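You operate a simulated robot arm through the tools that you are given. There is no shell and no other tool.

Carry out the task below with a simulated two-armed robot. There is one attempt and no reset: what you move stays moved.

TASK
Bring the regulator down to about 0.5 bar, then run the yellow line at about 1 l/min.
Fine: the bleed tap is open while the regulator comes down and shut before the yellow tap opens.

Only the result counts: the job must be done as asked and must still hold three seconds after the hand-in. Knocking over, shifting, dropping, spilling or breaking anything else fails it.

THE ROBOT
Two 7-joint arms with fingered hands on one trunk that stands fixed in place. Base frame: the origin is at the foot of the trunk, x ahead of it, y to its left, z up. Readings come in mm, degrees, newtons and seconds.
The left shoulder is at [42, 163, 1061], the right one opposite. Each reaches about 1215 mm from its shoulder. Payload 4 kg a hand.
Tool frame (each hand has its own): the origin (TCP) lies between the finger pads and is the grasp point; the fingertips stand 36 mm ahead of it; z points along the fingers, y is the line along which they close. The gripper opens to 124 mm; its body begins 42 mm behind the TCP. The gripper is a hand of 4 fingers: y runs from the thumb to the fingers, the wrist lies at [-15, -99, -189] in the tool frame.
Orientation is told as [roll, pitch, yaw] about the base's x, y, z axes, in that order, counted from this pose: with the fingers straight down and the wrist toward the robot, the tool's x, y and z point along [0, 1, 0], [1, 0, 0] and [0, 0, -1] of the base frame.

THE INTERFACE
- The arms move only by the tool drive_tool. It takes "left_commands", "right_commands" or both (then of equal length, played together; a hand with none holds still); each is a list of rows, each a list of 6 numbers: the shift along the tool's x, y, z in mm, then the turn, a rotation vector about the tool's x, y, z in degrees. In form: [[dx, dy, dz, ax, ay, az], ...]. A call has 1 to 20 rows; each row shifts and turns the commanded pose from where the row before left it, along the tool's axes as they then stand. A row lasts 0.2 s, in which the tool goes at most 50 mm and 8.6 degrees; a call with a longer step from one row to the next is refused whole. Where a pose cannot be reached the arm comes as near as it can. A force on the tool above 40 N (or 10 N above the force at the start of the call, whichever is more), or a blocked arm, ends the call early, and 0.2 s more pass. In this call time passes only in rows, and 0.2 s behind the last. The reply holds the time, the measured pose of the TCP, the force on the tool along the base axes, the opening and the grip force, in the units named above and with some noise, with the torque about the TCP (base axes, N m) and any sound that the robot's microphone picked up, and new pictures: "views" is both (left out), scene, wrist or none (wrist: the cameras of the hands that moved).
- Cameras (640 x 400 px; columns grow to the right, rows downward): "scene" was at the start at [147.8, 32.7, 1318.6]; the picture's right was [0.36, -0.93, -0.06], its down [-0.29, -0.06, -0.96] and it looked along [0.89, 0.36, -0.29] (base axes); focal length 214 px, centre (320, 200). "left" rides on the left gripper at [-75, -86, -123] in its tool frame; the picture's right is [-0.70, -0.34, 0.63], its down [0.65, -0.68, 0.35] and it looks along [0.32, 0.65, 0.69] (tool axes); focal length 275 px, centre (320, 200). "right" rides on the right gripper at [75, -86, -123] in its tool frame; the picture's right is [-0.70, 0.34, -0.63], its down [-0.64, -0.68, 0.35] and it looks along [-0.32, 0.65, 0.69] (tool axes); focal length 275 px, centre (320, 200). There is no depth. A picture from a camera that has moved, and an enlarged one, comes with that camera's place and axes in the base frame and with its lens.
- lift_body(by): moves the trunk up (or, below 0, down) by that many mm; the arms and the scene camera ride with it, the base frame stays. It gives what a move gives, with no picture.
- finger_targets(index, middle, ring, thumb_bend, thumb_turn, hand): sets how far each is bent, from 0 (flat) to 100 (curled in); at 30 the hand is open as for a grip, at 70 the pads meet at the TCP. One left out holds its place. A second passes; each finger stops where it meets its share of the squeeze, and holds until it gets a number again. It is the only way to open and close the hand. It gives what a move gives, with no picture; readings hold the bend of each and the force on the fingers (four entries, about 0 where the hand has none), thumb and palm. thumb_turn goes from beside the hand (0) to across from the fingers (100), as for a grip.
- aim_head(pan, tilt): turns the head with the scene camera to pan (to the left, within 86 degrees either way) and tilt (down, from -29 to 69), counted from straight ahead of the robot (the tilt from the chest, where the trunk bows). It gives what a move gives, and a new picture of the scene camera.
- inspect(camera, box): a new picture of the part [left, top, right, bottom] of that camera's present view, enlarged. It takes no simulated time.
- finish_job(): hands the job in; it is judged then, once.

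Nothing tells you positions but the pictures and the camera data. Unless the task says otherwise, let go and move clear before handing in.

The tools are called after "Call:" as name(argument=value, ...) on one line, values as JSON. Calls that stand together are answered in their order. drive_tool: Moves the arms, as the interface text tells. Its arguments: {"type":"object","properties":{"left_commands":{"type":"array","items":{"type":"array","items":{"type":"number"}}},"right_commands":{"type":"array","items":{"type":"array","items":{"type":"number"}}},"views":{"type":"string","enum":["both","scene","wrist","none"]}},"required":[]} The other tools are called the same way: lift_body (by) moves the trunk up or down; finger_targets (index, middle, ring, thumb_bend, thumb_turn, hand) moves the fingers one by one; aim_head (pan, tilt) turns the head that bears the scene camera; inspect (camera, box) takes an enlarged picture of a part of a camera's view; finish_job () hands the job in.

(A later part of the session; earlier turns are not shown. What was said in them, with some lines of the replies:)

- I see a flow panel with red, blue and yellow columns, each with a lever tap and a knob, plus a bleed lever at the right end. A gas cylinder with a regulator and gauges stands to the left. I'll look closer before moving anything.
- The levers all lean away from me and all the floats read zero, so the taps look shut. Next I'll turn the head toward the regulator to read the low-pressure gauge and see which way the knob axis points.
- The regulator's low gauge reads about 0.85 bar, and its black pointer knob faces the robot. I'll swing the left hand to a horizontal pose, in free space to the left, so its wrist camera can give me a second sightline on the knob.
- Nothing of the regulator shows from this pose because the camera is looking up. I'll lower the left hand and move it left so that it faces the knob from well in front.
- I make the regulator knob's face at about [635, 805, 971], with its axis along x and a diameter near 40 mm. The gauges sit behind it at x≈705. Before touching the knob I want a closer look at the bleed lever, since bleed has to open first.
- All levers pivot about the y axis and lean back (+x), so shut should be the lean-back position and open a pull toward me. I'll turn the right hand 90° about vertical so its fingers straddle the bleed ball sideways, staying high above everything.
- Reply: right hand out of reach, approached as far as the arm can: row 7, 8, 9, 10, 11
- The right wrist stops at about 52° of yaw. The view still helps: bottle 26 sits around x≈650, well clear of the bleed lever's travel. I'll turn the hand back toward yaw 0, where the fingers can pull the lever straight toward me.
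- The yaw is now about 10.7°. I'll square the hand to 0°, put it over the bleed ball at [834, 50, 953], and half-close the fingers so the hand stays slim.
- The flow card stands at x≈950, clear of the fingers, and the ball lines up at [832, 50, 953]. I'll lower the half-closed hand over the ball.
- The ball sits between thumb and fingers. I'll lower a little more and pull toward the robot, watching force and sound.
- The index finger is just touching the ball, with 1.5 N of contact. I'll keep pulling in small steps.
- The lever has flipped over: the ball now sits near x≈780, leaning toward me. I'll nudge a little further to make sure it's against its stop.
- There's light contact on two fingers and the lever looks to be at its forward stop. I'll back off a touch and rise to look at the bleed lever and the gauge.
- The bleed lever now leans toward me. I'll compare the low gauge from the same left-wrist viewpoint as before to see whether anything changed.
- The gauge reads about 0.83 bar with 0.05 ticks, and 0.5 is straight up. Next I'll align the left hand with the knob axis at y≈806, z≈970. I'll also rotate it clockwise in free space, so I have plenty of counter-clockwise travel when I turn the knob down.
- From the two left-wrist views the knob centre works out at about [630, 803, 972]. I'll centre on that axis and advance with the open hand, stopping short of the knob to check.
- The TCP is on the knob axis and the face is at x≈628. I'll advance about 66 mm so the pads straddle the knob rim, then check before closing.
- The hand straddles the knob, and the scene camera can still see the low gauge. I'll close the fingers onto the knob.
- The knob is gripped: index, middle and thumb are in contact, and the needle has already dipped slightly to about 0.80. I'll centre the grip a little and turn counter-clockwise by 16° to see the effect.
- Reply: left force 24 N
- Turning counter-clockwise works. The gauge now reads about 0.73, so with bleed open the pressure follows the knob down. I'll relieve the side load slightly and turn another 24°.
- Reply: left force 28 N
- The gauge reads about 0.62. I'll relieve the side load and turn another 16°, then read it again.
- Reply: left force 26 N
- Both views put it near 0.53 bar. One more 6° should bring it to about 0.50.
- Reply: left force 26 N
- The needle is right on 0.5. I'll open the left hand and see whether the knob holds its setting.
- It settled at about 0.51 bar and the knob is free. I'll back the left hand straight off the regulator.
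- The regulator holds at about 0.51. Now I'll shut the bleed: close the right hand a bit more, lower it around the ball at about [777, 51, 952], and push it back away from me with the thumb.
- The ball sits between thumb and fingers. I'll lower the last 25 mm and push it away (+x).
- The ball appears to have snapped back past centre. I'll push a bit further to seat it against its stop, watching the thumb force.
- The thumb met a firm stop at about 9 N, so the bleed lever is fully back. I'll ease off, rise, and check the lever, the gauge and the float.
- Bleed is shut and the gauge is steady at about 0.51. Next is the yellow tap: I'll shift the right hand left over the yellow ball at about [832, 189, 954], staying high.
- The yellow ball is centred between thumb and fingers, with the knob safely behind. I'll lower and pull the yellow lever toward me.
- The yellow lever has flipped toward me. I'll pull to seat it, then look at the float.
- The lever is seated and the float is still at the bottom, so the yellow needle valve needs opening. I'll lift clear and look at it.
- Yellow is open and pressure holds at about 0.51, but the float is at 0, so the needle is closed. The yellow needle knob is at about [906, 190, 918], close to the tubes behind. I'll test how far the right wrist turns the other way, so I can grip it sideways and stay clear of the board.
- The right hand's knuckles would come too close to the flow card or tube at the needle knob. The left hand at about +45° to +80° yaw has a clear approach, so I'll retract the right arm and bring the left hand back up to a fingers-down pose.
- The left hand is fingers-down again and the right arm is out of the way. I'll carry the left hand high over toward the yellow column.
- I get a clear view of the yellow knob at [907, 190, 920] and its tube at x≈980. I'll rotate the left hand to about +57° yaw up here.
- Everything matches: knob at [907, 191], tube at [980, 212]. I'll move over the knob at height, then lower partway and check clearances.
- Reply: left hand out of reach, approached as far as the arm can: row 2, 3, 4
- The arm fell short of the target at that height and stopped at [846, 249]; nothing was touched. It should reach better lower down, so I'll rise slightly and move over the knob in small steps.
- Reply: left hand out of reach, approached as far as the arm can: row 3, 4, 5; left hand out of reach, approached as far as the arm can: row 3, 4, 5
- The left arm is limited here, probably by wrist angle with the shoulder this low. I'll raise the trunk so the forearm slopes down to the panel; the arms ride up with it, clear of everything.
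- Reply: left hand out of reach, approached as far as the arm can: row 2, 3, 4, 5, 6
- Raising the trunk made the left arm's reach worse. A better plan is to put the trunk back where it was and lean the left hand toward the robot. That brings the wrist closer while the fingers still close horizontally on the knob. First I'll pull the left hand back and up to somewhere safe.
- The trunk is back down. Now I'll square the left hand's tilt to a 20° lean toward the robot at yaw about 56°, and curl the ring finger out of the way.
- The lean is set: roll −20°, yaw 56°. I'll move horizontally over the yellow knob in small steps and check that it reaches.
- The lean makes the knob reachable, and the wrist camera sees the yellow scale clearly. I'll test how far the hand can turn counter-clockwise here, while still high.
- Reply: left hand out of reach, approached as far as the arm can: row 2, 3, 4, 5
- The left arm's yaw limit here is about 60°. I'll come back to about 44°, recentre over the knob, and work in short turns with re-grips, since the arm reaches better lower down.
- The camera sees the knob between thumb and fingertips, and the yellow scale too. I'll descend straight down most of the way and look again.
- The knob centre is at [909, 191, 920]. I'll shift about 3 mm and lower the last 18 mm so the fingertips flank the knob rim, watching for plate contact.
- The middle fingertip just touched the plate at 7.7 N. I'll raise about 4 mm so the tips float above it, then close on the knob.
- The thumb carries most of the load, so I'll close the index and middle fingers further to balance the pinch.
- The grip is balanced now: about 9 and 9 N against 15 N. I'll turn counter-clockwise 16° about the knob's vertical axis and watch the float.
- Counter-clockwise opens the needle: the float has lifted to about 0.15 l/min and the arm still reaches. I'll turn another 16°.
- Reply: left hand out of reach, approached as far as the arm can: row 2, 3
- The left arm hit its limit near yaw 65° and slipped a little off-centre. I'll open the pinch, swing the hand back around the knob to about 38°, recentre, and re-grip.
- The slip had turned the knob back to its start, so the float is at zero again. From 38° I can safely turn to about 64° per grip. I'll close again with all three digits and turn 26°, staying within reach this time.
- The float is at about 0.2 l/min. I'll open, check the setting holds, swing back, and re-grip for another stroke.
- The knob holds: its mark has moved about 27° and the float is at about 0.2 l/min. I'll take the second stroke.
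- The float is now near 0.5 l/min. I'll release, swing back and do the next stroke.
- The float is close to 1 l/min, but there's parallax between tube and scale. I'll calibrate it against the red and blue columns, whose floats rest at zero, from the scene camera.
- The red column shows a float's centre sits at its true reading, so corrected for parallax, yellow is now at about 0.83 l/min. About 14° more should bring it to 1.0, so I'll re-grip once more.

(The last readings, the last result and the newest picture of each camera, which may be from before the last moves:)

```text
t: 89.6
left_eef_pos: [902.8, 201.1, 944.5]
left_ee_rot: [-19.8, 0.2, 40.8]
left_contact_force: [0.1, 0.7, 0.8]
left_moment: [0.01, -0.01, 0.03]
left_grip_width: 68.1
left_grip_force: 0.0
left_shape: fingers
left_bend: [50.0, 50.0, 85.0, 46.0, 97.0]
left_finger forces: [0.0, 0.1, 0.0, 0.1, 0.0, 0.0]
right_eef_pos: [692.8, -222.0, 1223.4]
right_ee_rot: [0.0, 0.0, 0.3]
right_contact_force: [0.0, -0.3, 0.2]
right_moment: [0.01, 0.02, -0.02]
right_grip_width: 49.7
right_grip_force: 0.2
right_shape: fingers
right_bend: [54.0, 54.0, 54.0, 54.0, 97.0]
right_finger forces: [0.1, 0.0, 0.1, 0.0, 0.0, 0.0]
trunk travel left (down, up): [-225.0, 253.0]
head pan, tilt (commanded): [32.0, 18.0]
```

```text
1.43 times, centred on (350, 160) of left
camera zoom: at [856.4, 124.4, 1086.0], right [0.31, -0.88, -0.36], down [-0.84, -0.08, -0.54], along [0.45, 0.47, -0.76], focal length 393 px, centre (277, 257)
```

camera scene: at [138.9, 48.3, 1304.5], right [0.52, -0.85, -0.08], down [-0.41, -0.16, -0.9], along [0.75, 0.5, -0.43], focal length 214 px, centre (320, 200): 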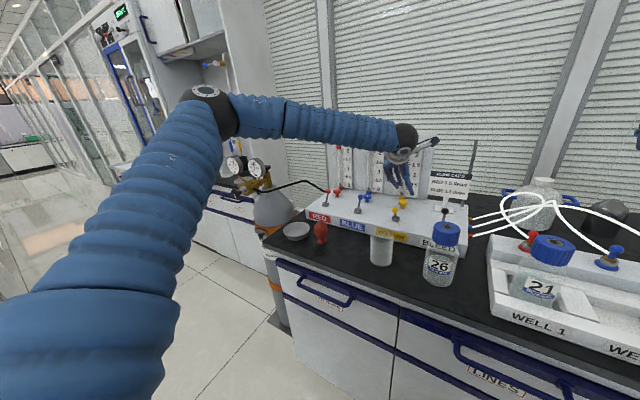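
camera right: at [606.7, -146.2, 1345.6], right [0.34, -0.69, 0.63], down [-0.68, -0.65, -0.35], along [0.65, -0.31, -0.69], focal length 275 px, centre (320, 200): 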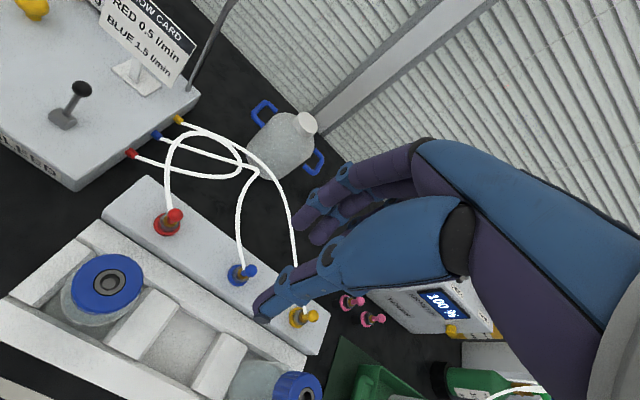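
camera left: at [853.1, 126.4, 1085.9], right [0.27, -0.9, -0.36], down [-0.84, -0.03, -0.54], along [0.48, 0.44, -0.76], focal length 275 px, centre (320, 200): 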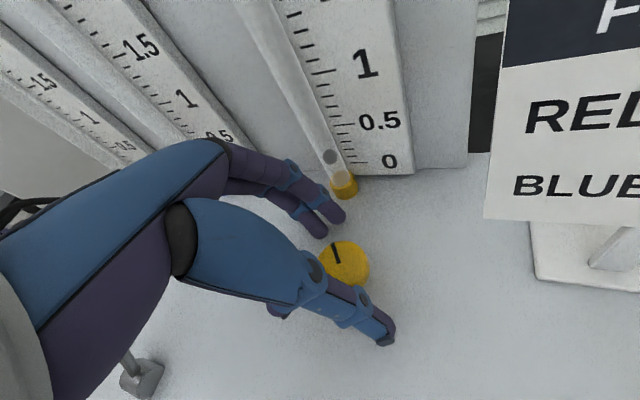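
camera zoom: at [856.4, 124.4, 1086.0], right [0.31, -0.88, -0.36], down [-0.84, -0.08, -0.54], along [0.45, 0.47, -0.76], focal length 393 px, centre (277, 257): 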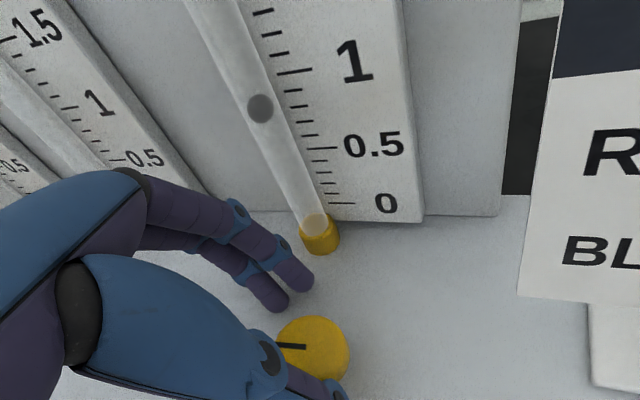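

Call:
finger_targets(hand="left", index=78, middle=78, thumb_bend=66)

Call:
drive_tool(left_commands=[[0, -0.9, 0, -1.71, 0, -4.7], [0, -0.9, 0, -1.71, 0, -4.7], [0, 0, 0, 0, 0, 0], [0, 0, 0, 0, 0, 0], [0, 0, 0, 0, 0, 0]], views="none")

Call:
inspect(camera="left", box=[270, 20, 430, 200])

```text
t: 90.6
left_eef_pos: [903.0, 200.2, 945.1]
left_ee_rot: [-19.9, 0.1, 40.8]
left_contact_force: [-7.1, -6.9, -3.0]
left_moment: [-0.1, 0.1, -0.08]
left_grip_width: 31.7
left_grip_force: 16.8
left_shape: fingers
left_bend: [66.0, 69.0, 85.0, 59.0, 96.0]
left_finger forces: [7.2, 7.5, 0.0, 0.0, 19.9, 0.0]
right_eef_pos: [691.6, -221.4, 1223.0]
right_ee_rot: [0.0, 0.0, 0.2]
right_contact_force: [-0.4, -0.2, -0.6]
right_moment: [0.0, 0.02, 0.02]
right_grip_width: 49.8
right_grip_force: 0.1
right_shape: fingers
right_bend: [54.0, 54.0, 54.0, 54.0, 97.0]
right_finger forces: [0.0, 0.0, 0.0, 0.0, 0.0, 0.0]
trunk travel left (down, up): [-225.0, 253.0]
head pan, tilt (commanded): [32.0, 18.0]
```

```text
t: 91.8
left_eef_pos: [900.6, 200.2, 943.3]
left_ee_rot: [-19.8, 0.1, 50.8]
left_contact_force: [-7.4, -4.6, -4.5]
left_moment: [-0.09, 0.12, -0.1]
left_grip_width: 31.6
left_grip_force: 17.8
left_shape: fingers
left_bend: [66.0, 70.0, 85.0, 59.0, 96.0]
left_finger forces: [7.4, 9.0, 0.0, 0.1, 19.1, 0.0]
right_eef_pos: [690.8, -221.8, 1223.1]
right_ee_rot: [-0.1, 0.1, 0.2]
right_contact_force: [-0.6, -0.8, -0.5]
right_moment: [-0.02, 0.02, 0.04]
right_grip_width: 49.7
right_grip_force: 0.0
right_shape: fingers
right_bend: [54.0, 54.0, 54.0, 54.0, 97.0]
right_finger forces: [0.0, 0.0, 0.0, 0.1, 0.0, 0.1]
trunk travel left (down, up): [-225.0, 253.0]
head pan, tilt (commanded): [32.0, 18.0]
```

```text
2.22 times, centred on (350, 110) of left
camera zoom: at [869.3, 116.1, 1085.6], right [0.46, -0.81, -0.36], down [-0.81, -0.22, -0.54], along [0.36, 0.54, -0.76], focal length 612 px, centre (253, 400)
```

zoom: 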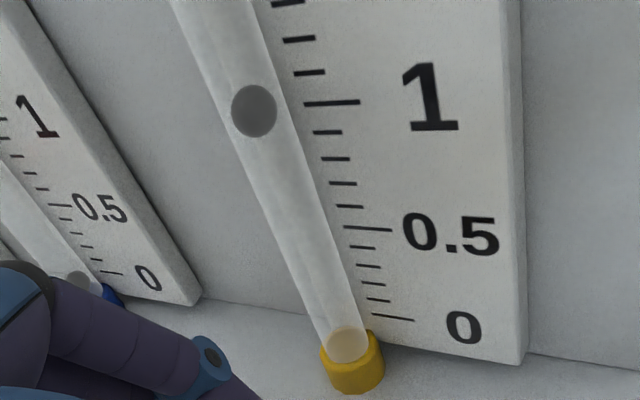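

By geometry the float reads about 1.04–1.05 l/min. I'll ease back about 3° and read it again.

Call:
drive_tool(left_commands=[[0, 0.54, 0, 1.03, 0, 2.82], [0, 0, 0, 0, 0, 0], [0, 0, 0, 0, 0, 0], [0, 0, 0, 0, 0, 0], [0, 0, 0, 0, 0, 0]], views="none")

Call:
inspect(camera="left", box=[270, 20, 430, 200])

```text
t: 93.0
left_eef_pos: [902.1, 200.3, 943.8]
left_ee_rot: [-19.9, 0.0, 47.8]
left_contact_force: [-4.5, -3.4, -4.2]
left_moment: [-0.02, 0.09, -0.06]
left_grip_width: 31.2
left_grip_force: 17.3
left_shape: fingers
left_bend: [66.0, 69.0, 85.0, 59.0, 96.0]
left_finger forces: [8.2, 8.7, 0.1, 0.1, 18.1, 0.0]
right_eef_pos: [691.8, -220.9, 1222.8]
right_ee_rot: [-0.1, 0.1, 0.1]
right_contact_force: [0.4, 0.1, -0.4]
right_moment: [0.03, -0.03, 0.04]
right_grip_width: 49.8
right_grip_force: 0.1
right_shape: fingers
right_bend: [54.0, 54.0, 54.0, 54.0, 97.0]
right_finger forces: [0.0, 0.0, 0.1, 0.0, 0.1, 0.0]
trunk travel left (down, up): [-225.0, 253.0]
head pan, tilt (commanded): [32.0, 18.0]
```

```text
2.22 times, centred on (350, 110) of left
camera zoom: at [865.2, 118.1, 1085.6], right [0.42, -0.83, -0.36], down [-0.82, -0.18, -0.54], along [0.39, 0.52, -0.76], focal length 612 px, centre (253, 400)
```

zoom: 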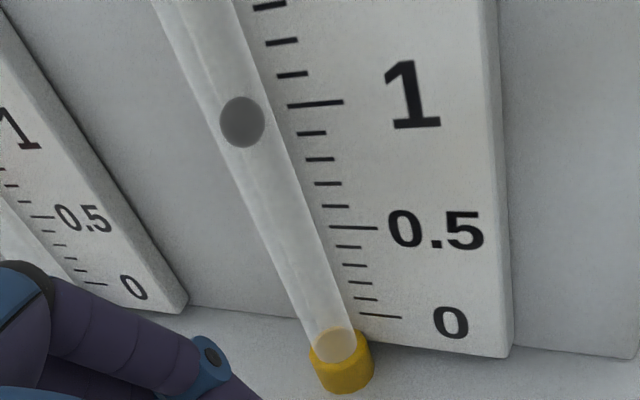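

That reads about 1.02 l/min, parallax-corrected. I'll release the knob and lift straight away to check it holds.

Call:
finger_targets(hand="left", index=50, middle=50, thumb_bend=46)

Call:
inspect(camera="left", box=[270, 20, 430, 200])

```text
t: 94.0
left_eef_pos: [900.9, 200.3, 943.5]
left_ee_rot: [-19.8, 0.1, 47.8]
left_contact_force: [0.0, -0.5, 0.0]
left_moment: [-0.01, 0.01, 0.01]
left_grip_width: 68.0
left_grip_force: 0.1
left_shape: fingers
left_bend: [50.0, 50.0, 85.0, 46.0, 97.0]
left_finger forces: [0.0, 0.0, 0.0, 0.0, 0.0, 0.1]
right_eef_pos: [692.3, -221.9, 1223.6]
right_ee_rot: [0.0, 0.1, 0.2]
right_contact_force: [-0.2, -0.5, -0.3]
right_moment: [0.0, -0.04, 0.01]
right_grip_width: 49.7
right_grip_force: 0.1
right_shape: fingers
right_bend: [54.0, 54.0, 54.0, 54.0, 97.0]
right_finger forces: [0.0, 0.1, 0.1, 0.0, 0.1, 0.1]
trunk travel left (down, up): [-225.0, 253.0]
head pan, tilt (commanded): [32.0, 18.0]
```

```text
2.22 times, centred on (350, 110) of left
camera zoom: at [865.2, 118.3, 1085.7], right [0.42, -0.83, -0.36], down [-0.82, -0.18, -0.54], along [0.39, 0.52, -0.76], focal length 612 px, centre (253, 400)
```

zoom: 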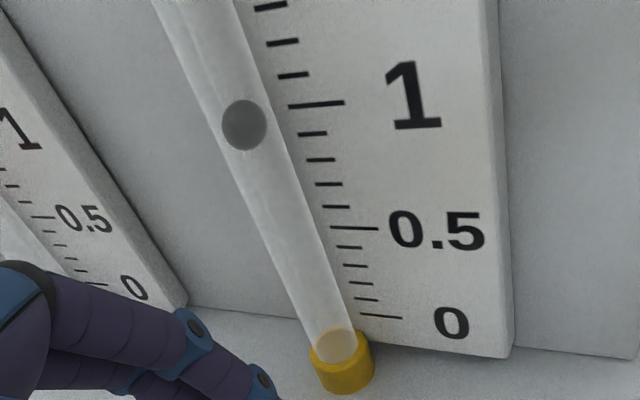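

It reads about 1.0 l/min after release. I'll lift the left hand straight up and move it clear.

Call:
drive_tool(left_commands=[[-6.8, 0, -18.8, 0, 0, 0], [-13.7, 0, -37.6, 0, 0, 0], [-13.7, 0, -37.6, 0, 0, 0], [-13.7, 0, -37.6, 0, 0, 0], [-13.7, 0, -37.6, 0, 0, 0]], views="both")

```text
t: 95.2
left_eef_pos: [901.3, 201.4, 1127.6]
left_ee_rot: [-20.0, 0.1, 47.9]
left_contact_force: [-0.7, 0.2, -0.2]
left_moment: [-0.01, 0.0, -0.03]
left_grip_width: 68.2
left_grip_force: 0.1
left_shape: fingers
left_bend: [50.0, 50.0, 85.0, 46.0, 97.0]
left_finger forces: [0.0, 0.0, 0.0, 0.0, 0.0, 0.0]
right_eef_pos: [691.1, -220.7, 1223.8]
right_ee_rot: [0.0, 0.1, 0.2]
right_contact_force: [-0.9, 0.1, -0.2]
right_moment: [0.0, -0.02, 0.03]
right_grip_width: 49.9
right_grip_force: 0.1
right_shape: fingers
right_bend: [54.0, 54.0, 54.0, 54.0, 97.0]
right_finger forces: [0.0, 0.0, 0.0, 0.0, 0.1, 0.0]
trunk travel left (down, up): [-225.0, 253.0]
head pan, tilt (commanded): [32.0, 18.0]
camera scene: at [137.8, 47.8, 1304.8], right [0.52, -0.85, -0.08], down [-0.4, -0.16, -0.9], along [0.75, 0.5, -0.43], focal length 214 px, centre (320, 200)
camera left: at [864.1, 118.0, 1269.0], right [0.42, -0.83, -0.36], down [-0.82, -0.18, -0.54], along [0.39, 0.52, -0.76], focal length 275 px, centre (320, 200)
```

scene: 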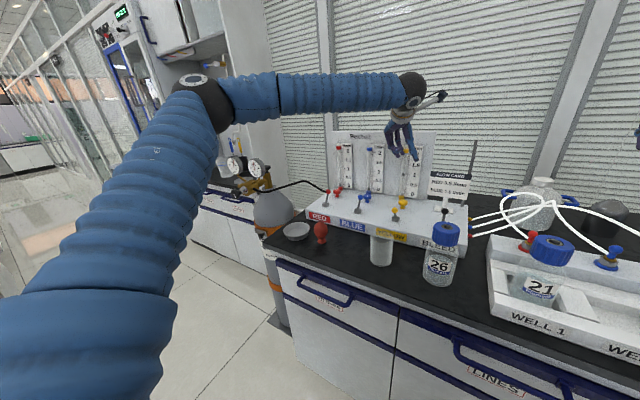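
left: 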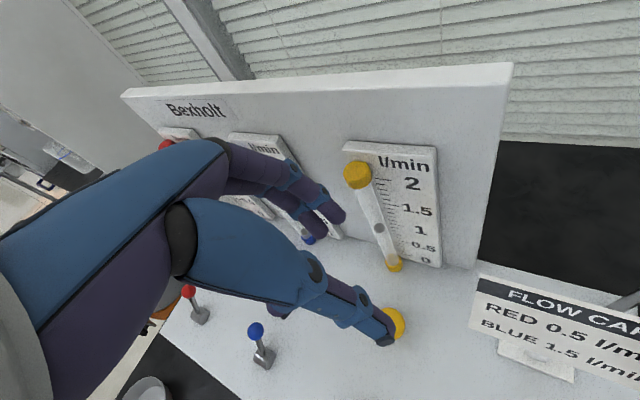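

Call:
drive_tool(left_commands=[[28, -26.8, -14, 0, 0, 0], [28, -26.8, -14, 0, 0, 0], [28, -26.8, -14, 0, 0, 0], [28, -26.8, -14, 0, 0, 0], [28, -26.8, -14, 0, 0, 0], [28, 20, -14, 0, 0, 0], [28, 20, -14, 0, 0, 0], [28, 20, -14, 0, 0, 0]], views="scene")

Call:
inspect(camera="scene", box=[380, 140, 440, 210])

Call:
inspect(camera="scene", box=[244, 152, 276, 182])

```text
t: 97.0
left_eef_pos: [667.3, 316.7, 1154.6]
left_ee_rot: [-19.9, 0.1, 47.9]
left_contact_force: [-0.4, -0.2, -0.4]
left_moment: [-0.05, 0.01, 0.0]
left_grip_width: 68.0
left_grip_force: 0.0
left_shape: fingers
left_bend: [50.0, 50.0, 85.0, 46.0, 97.0]
left_finger forces: [0.0, 0.0, 0.1, 0.1, 0.0, 0.0]
right_eef_pos: [691.1, -219.9, 1223.8]
right_ee_rot: [-0.1, 0.0, 0.2]
right_contact_force: [0.3, -0.6, -0.3]
right_moment: [-0.04, 0.02, 0.02]
right_grip_width: 50.0
right_grip_force: 0.0
right_shape: fingers
right_bend: [54.0, 54.0, 54.0, 54.0, 97.0]
right_finger forces: [0.0, 0.0, 0.1, 0.1, 0.1, 0.0]
trunk travel left (down, up): [-225.0, 253.0]
head pan, tilt (commanded): [32.0, 18.0]
camera scene: at [137.9, 49.4, 1304.7], right [0.52, -0.85, -0.08], down [-0.4, -0.16, -0.9], along [0.75, 0.5, -0.43], focal length 214 px, centre (320, 200)
```

scene: 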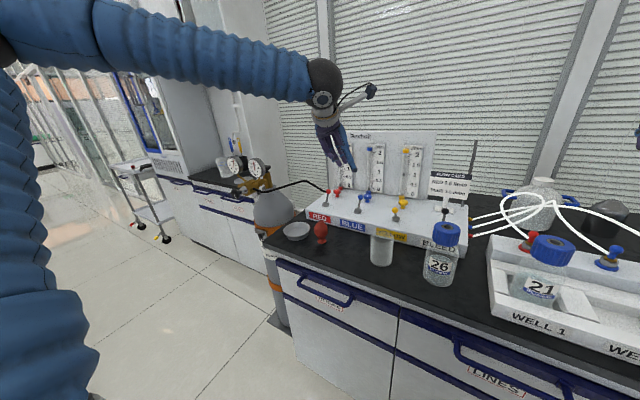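

```text
5.71 times, centred on (410, 175) of scene
camera zoom: at [137.9, 49.4, 1304.7], right [0.52, -0.85, -0.08], down [-0.4, -0.16, -0.9], along [0.75, 0.5, -0.43], focal length 1226 px, centre (-194, 343)
```

zoom: 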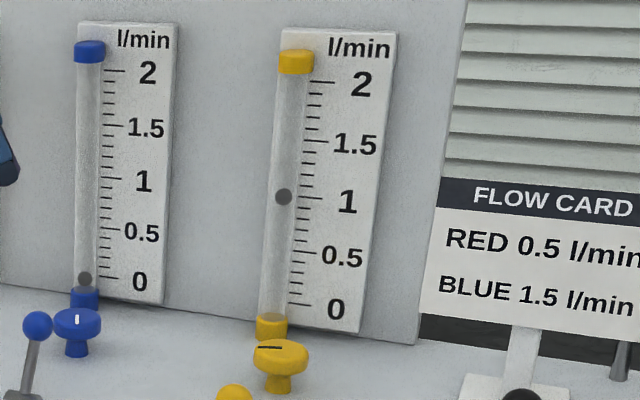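

```text
13.33 times, centred on (260, 167) of scene
camera zoom: at [137.9, 49.4, 1304.7], right [0.52, -0.85, -0.08], down [-0.4, -0.16, -0.9], along [0.75, 0.5, -0.43], focal length 2860 px, centre (1120, 640)
```

zoom: 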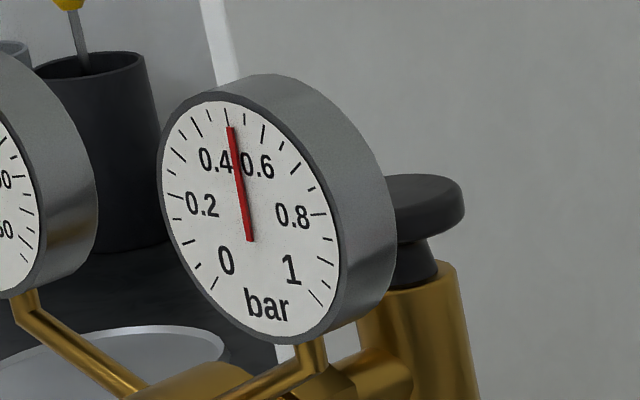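

From the scene camera, yellow sits at about 1.0 l/min and the regulator at about 0.51 bar. I'll do one last check of the levers and surroundings, and move the left hand further away.

Call:
drive_tool(left_commands=[[30, -20, -14, 0, 0, 0], [30, -20, -14, 0, 0, 0], [30, -20, -14, 0, 0, 0], [30, 0, -14, 0, 0, 0]], views="scene")

Call:
inspect(camera="scene", box=[280, 130, 480, 290])

Call:
inspect(camera="scene", box=[390, 145, 425, 205])

Call:
inspect(camera="scene", box=[244, 152, 276, 182])

```text
t: 98.0
left_eef_pos: [530.1, 359.3, 1165.6]
left_ee_rot: [-20.0, 0.2, 47.8]
left_contact_force: [0.7, 0.6, 0.3]
left_moment: [-0.03, -0.02, -0.02]
left_grip_width: 67.8
left_grip_force: 0.1
left_shape: fingers
left_bend: [50.0, 50.0, 85.0, 46.0, 97.0]
left_finger forces: [0.0, 0.0, 0.0, 0.0, 0.1, 0.0]
right_eef_pos: [690.8, -220.5, 1224.2]
right_ee_rot: [-0.2, 0.0, 0.2]
right_contact_force: [-0.5, 0.0, 0.9]
right_moment: [-0.03, -0.03, 0.0]
right_grip_width: 49.9
right_grip_force: 0.0
right_shape: fingers
right_bend: [54.0, 54.0, 54.0, 54.0, 97.0]
right_finger forces: [0.0, 0.0, 0.0, 0.0, 0.0, 0.0]
trunk travel left (down, up): [-225.0, 253.0]
head pan, tilt (commanded): [32.0, 18.0]
camera scene: at [137.8, 49.5, 1304.7], right [0.52, -0.85, -0.08], down [-0.4, -0.16, -0.9], along [0.75, 0.5, -0.43], focal length 214 px, centre (320, 200)
```

scene: 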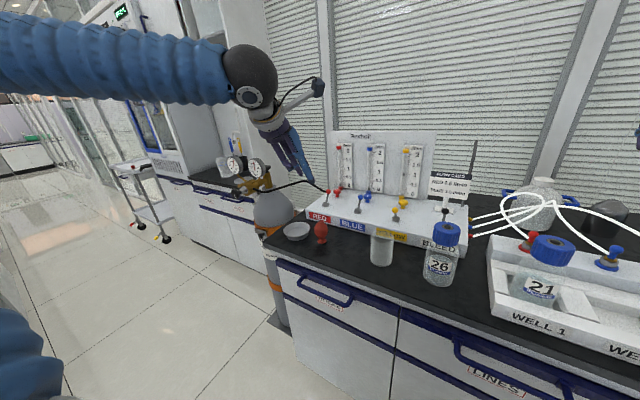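

```text
2.50 times, centred on (380, 210) of scene
camera zoom: at [137.8, 49.5, 1304.7], right [0.52, -0.85, -0.08], down [-0.4, -0.16, -0.9], along [0.75, 0.5, -0.43], focal length 536 px, centre (170, 175)
```

zoom: 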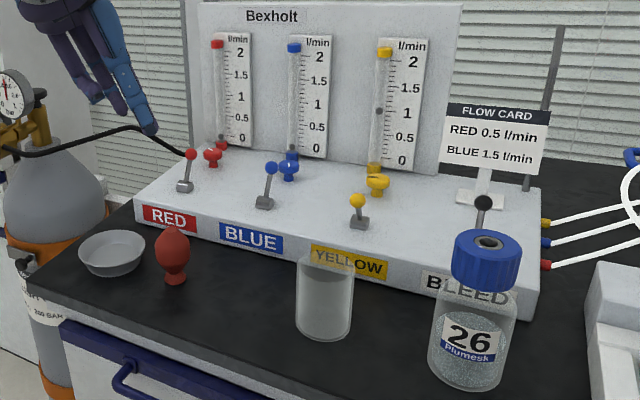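

```text
6.67 times, centred on (408, 175) of scene
camera zoom: at [137.8, 49.5, 1304.7], right [0.52, -0.85, -0.08], down [-0.4, -0.16, -0.9], along [0.75, 0.5, -0.43], focal length 1430 px, centre (-263, 367)
```

zoom: 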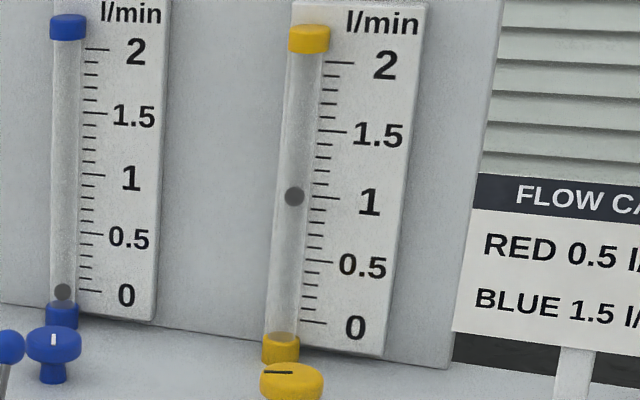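

```text
13.33 times, centred on (260, 167) of scene
camera zoom: at [137.8, 49.5, 1304.7], right [0.52, -0.85, -0.08], down [-0.4, -0.16, -0.9], along [0.75, 0.5, -0.43], focal length 2860 px, centre (1120, 640)
```

zoom: 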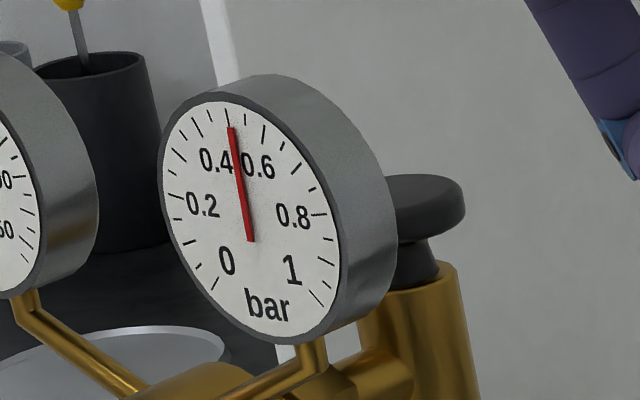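

Everything is as asked. The regulator reads about 0.51 bar and yellow runs at about 1.0 l/min. Bleed is shut (lever back), yellow is open, and red and blue are untouched. Nothing has been shifted and both hands are clear, so I'm handing in.

Call:
finish_job()

```text
The job is handed in.
```

I've handed the job in: the regulator reads about 0.51 bar and the yellow line runs at about 1.0 l/min. I don't have the judge's result.

- **Order:** I opened the bleed tap before touching the regulator. It stayed open while the pressure came down from about 0.83 bar, and I shut it before opening the yellow tap.
- **Readings:** both come from the camera pictures. I corrected the flow for the gap between tube and scale, which puts it between 1.0 and 1.02 l/min. Both readings held steady after I let go of the knobs.
- **Slip:** while I was opening the yellow needle valve, the left arm ran out of reach and slid off the knob. The knob went back to where it started and nothing else was touched. I then opened it in shorter turns.
- **Other contact:** one fingertip briefly touched the panel's top plate (about 8 N), and I saw nothing move.
- **Everything else:** the red and blue taps are still shut, and the last pictures show nothing shifted or spilled. Both hands are clear.
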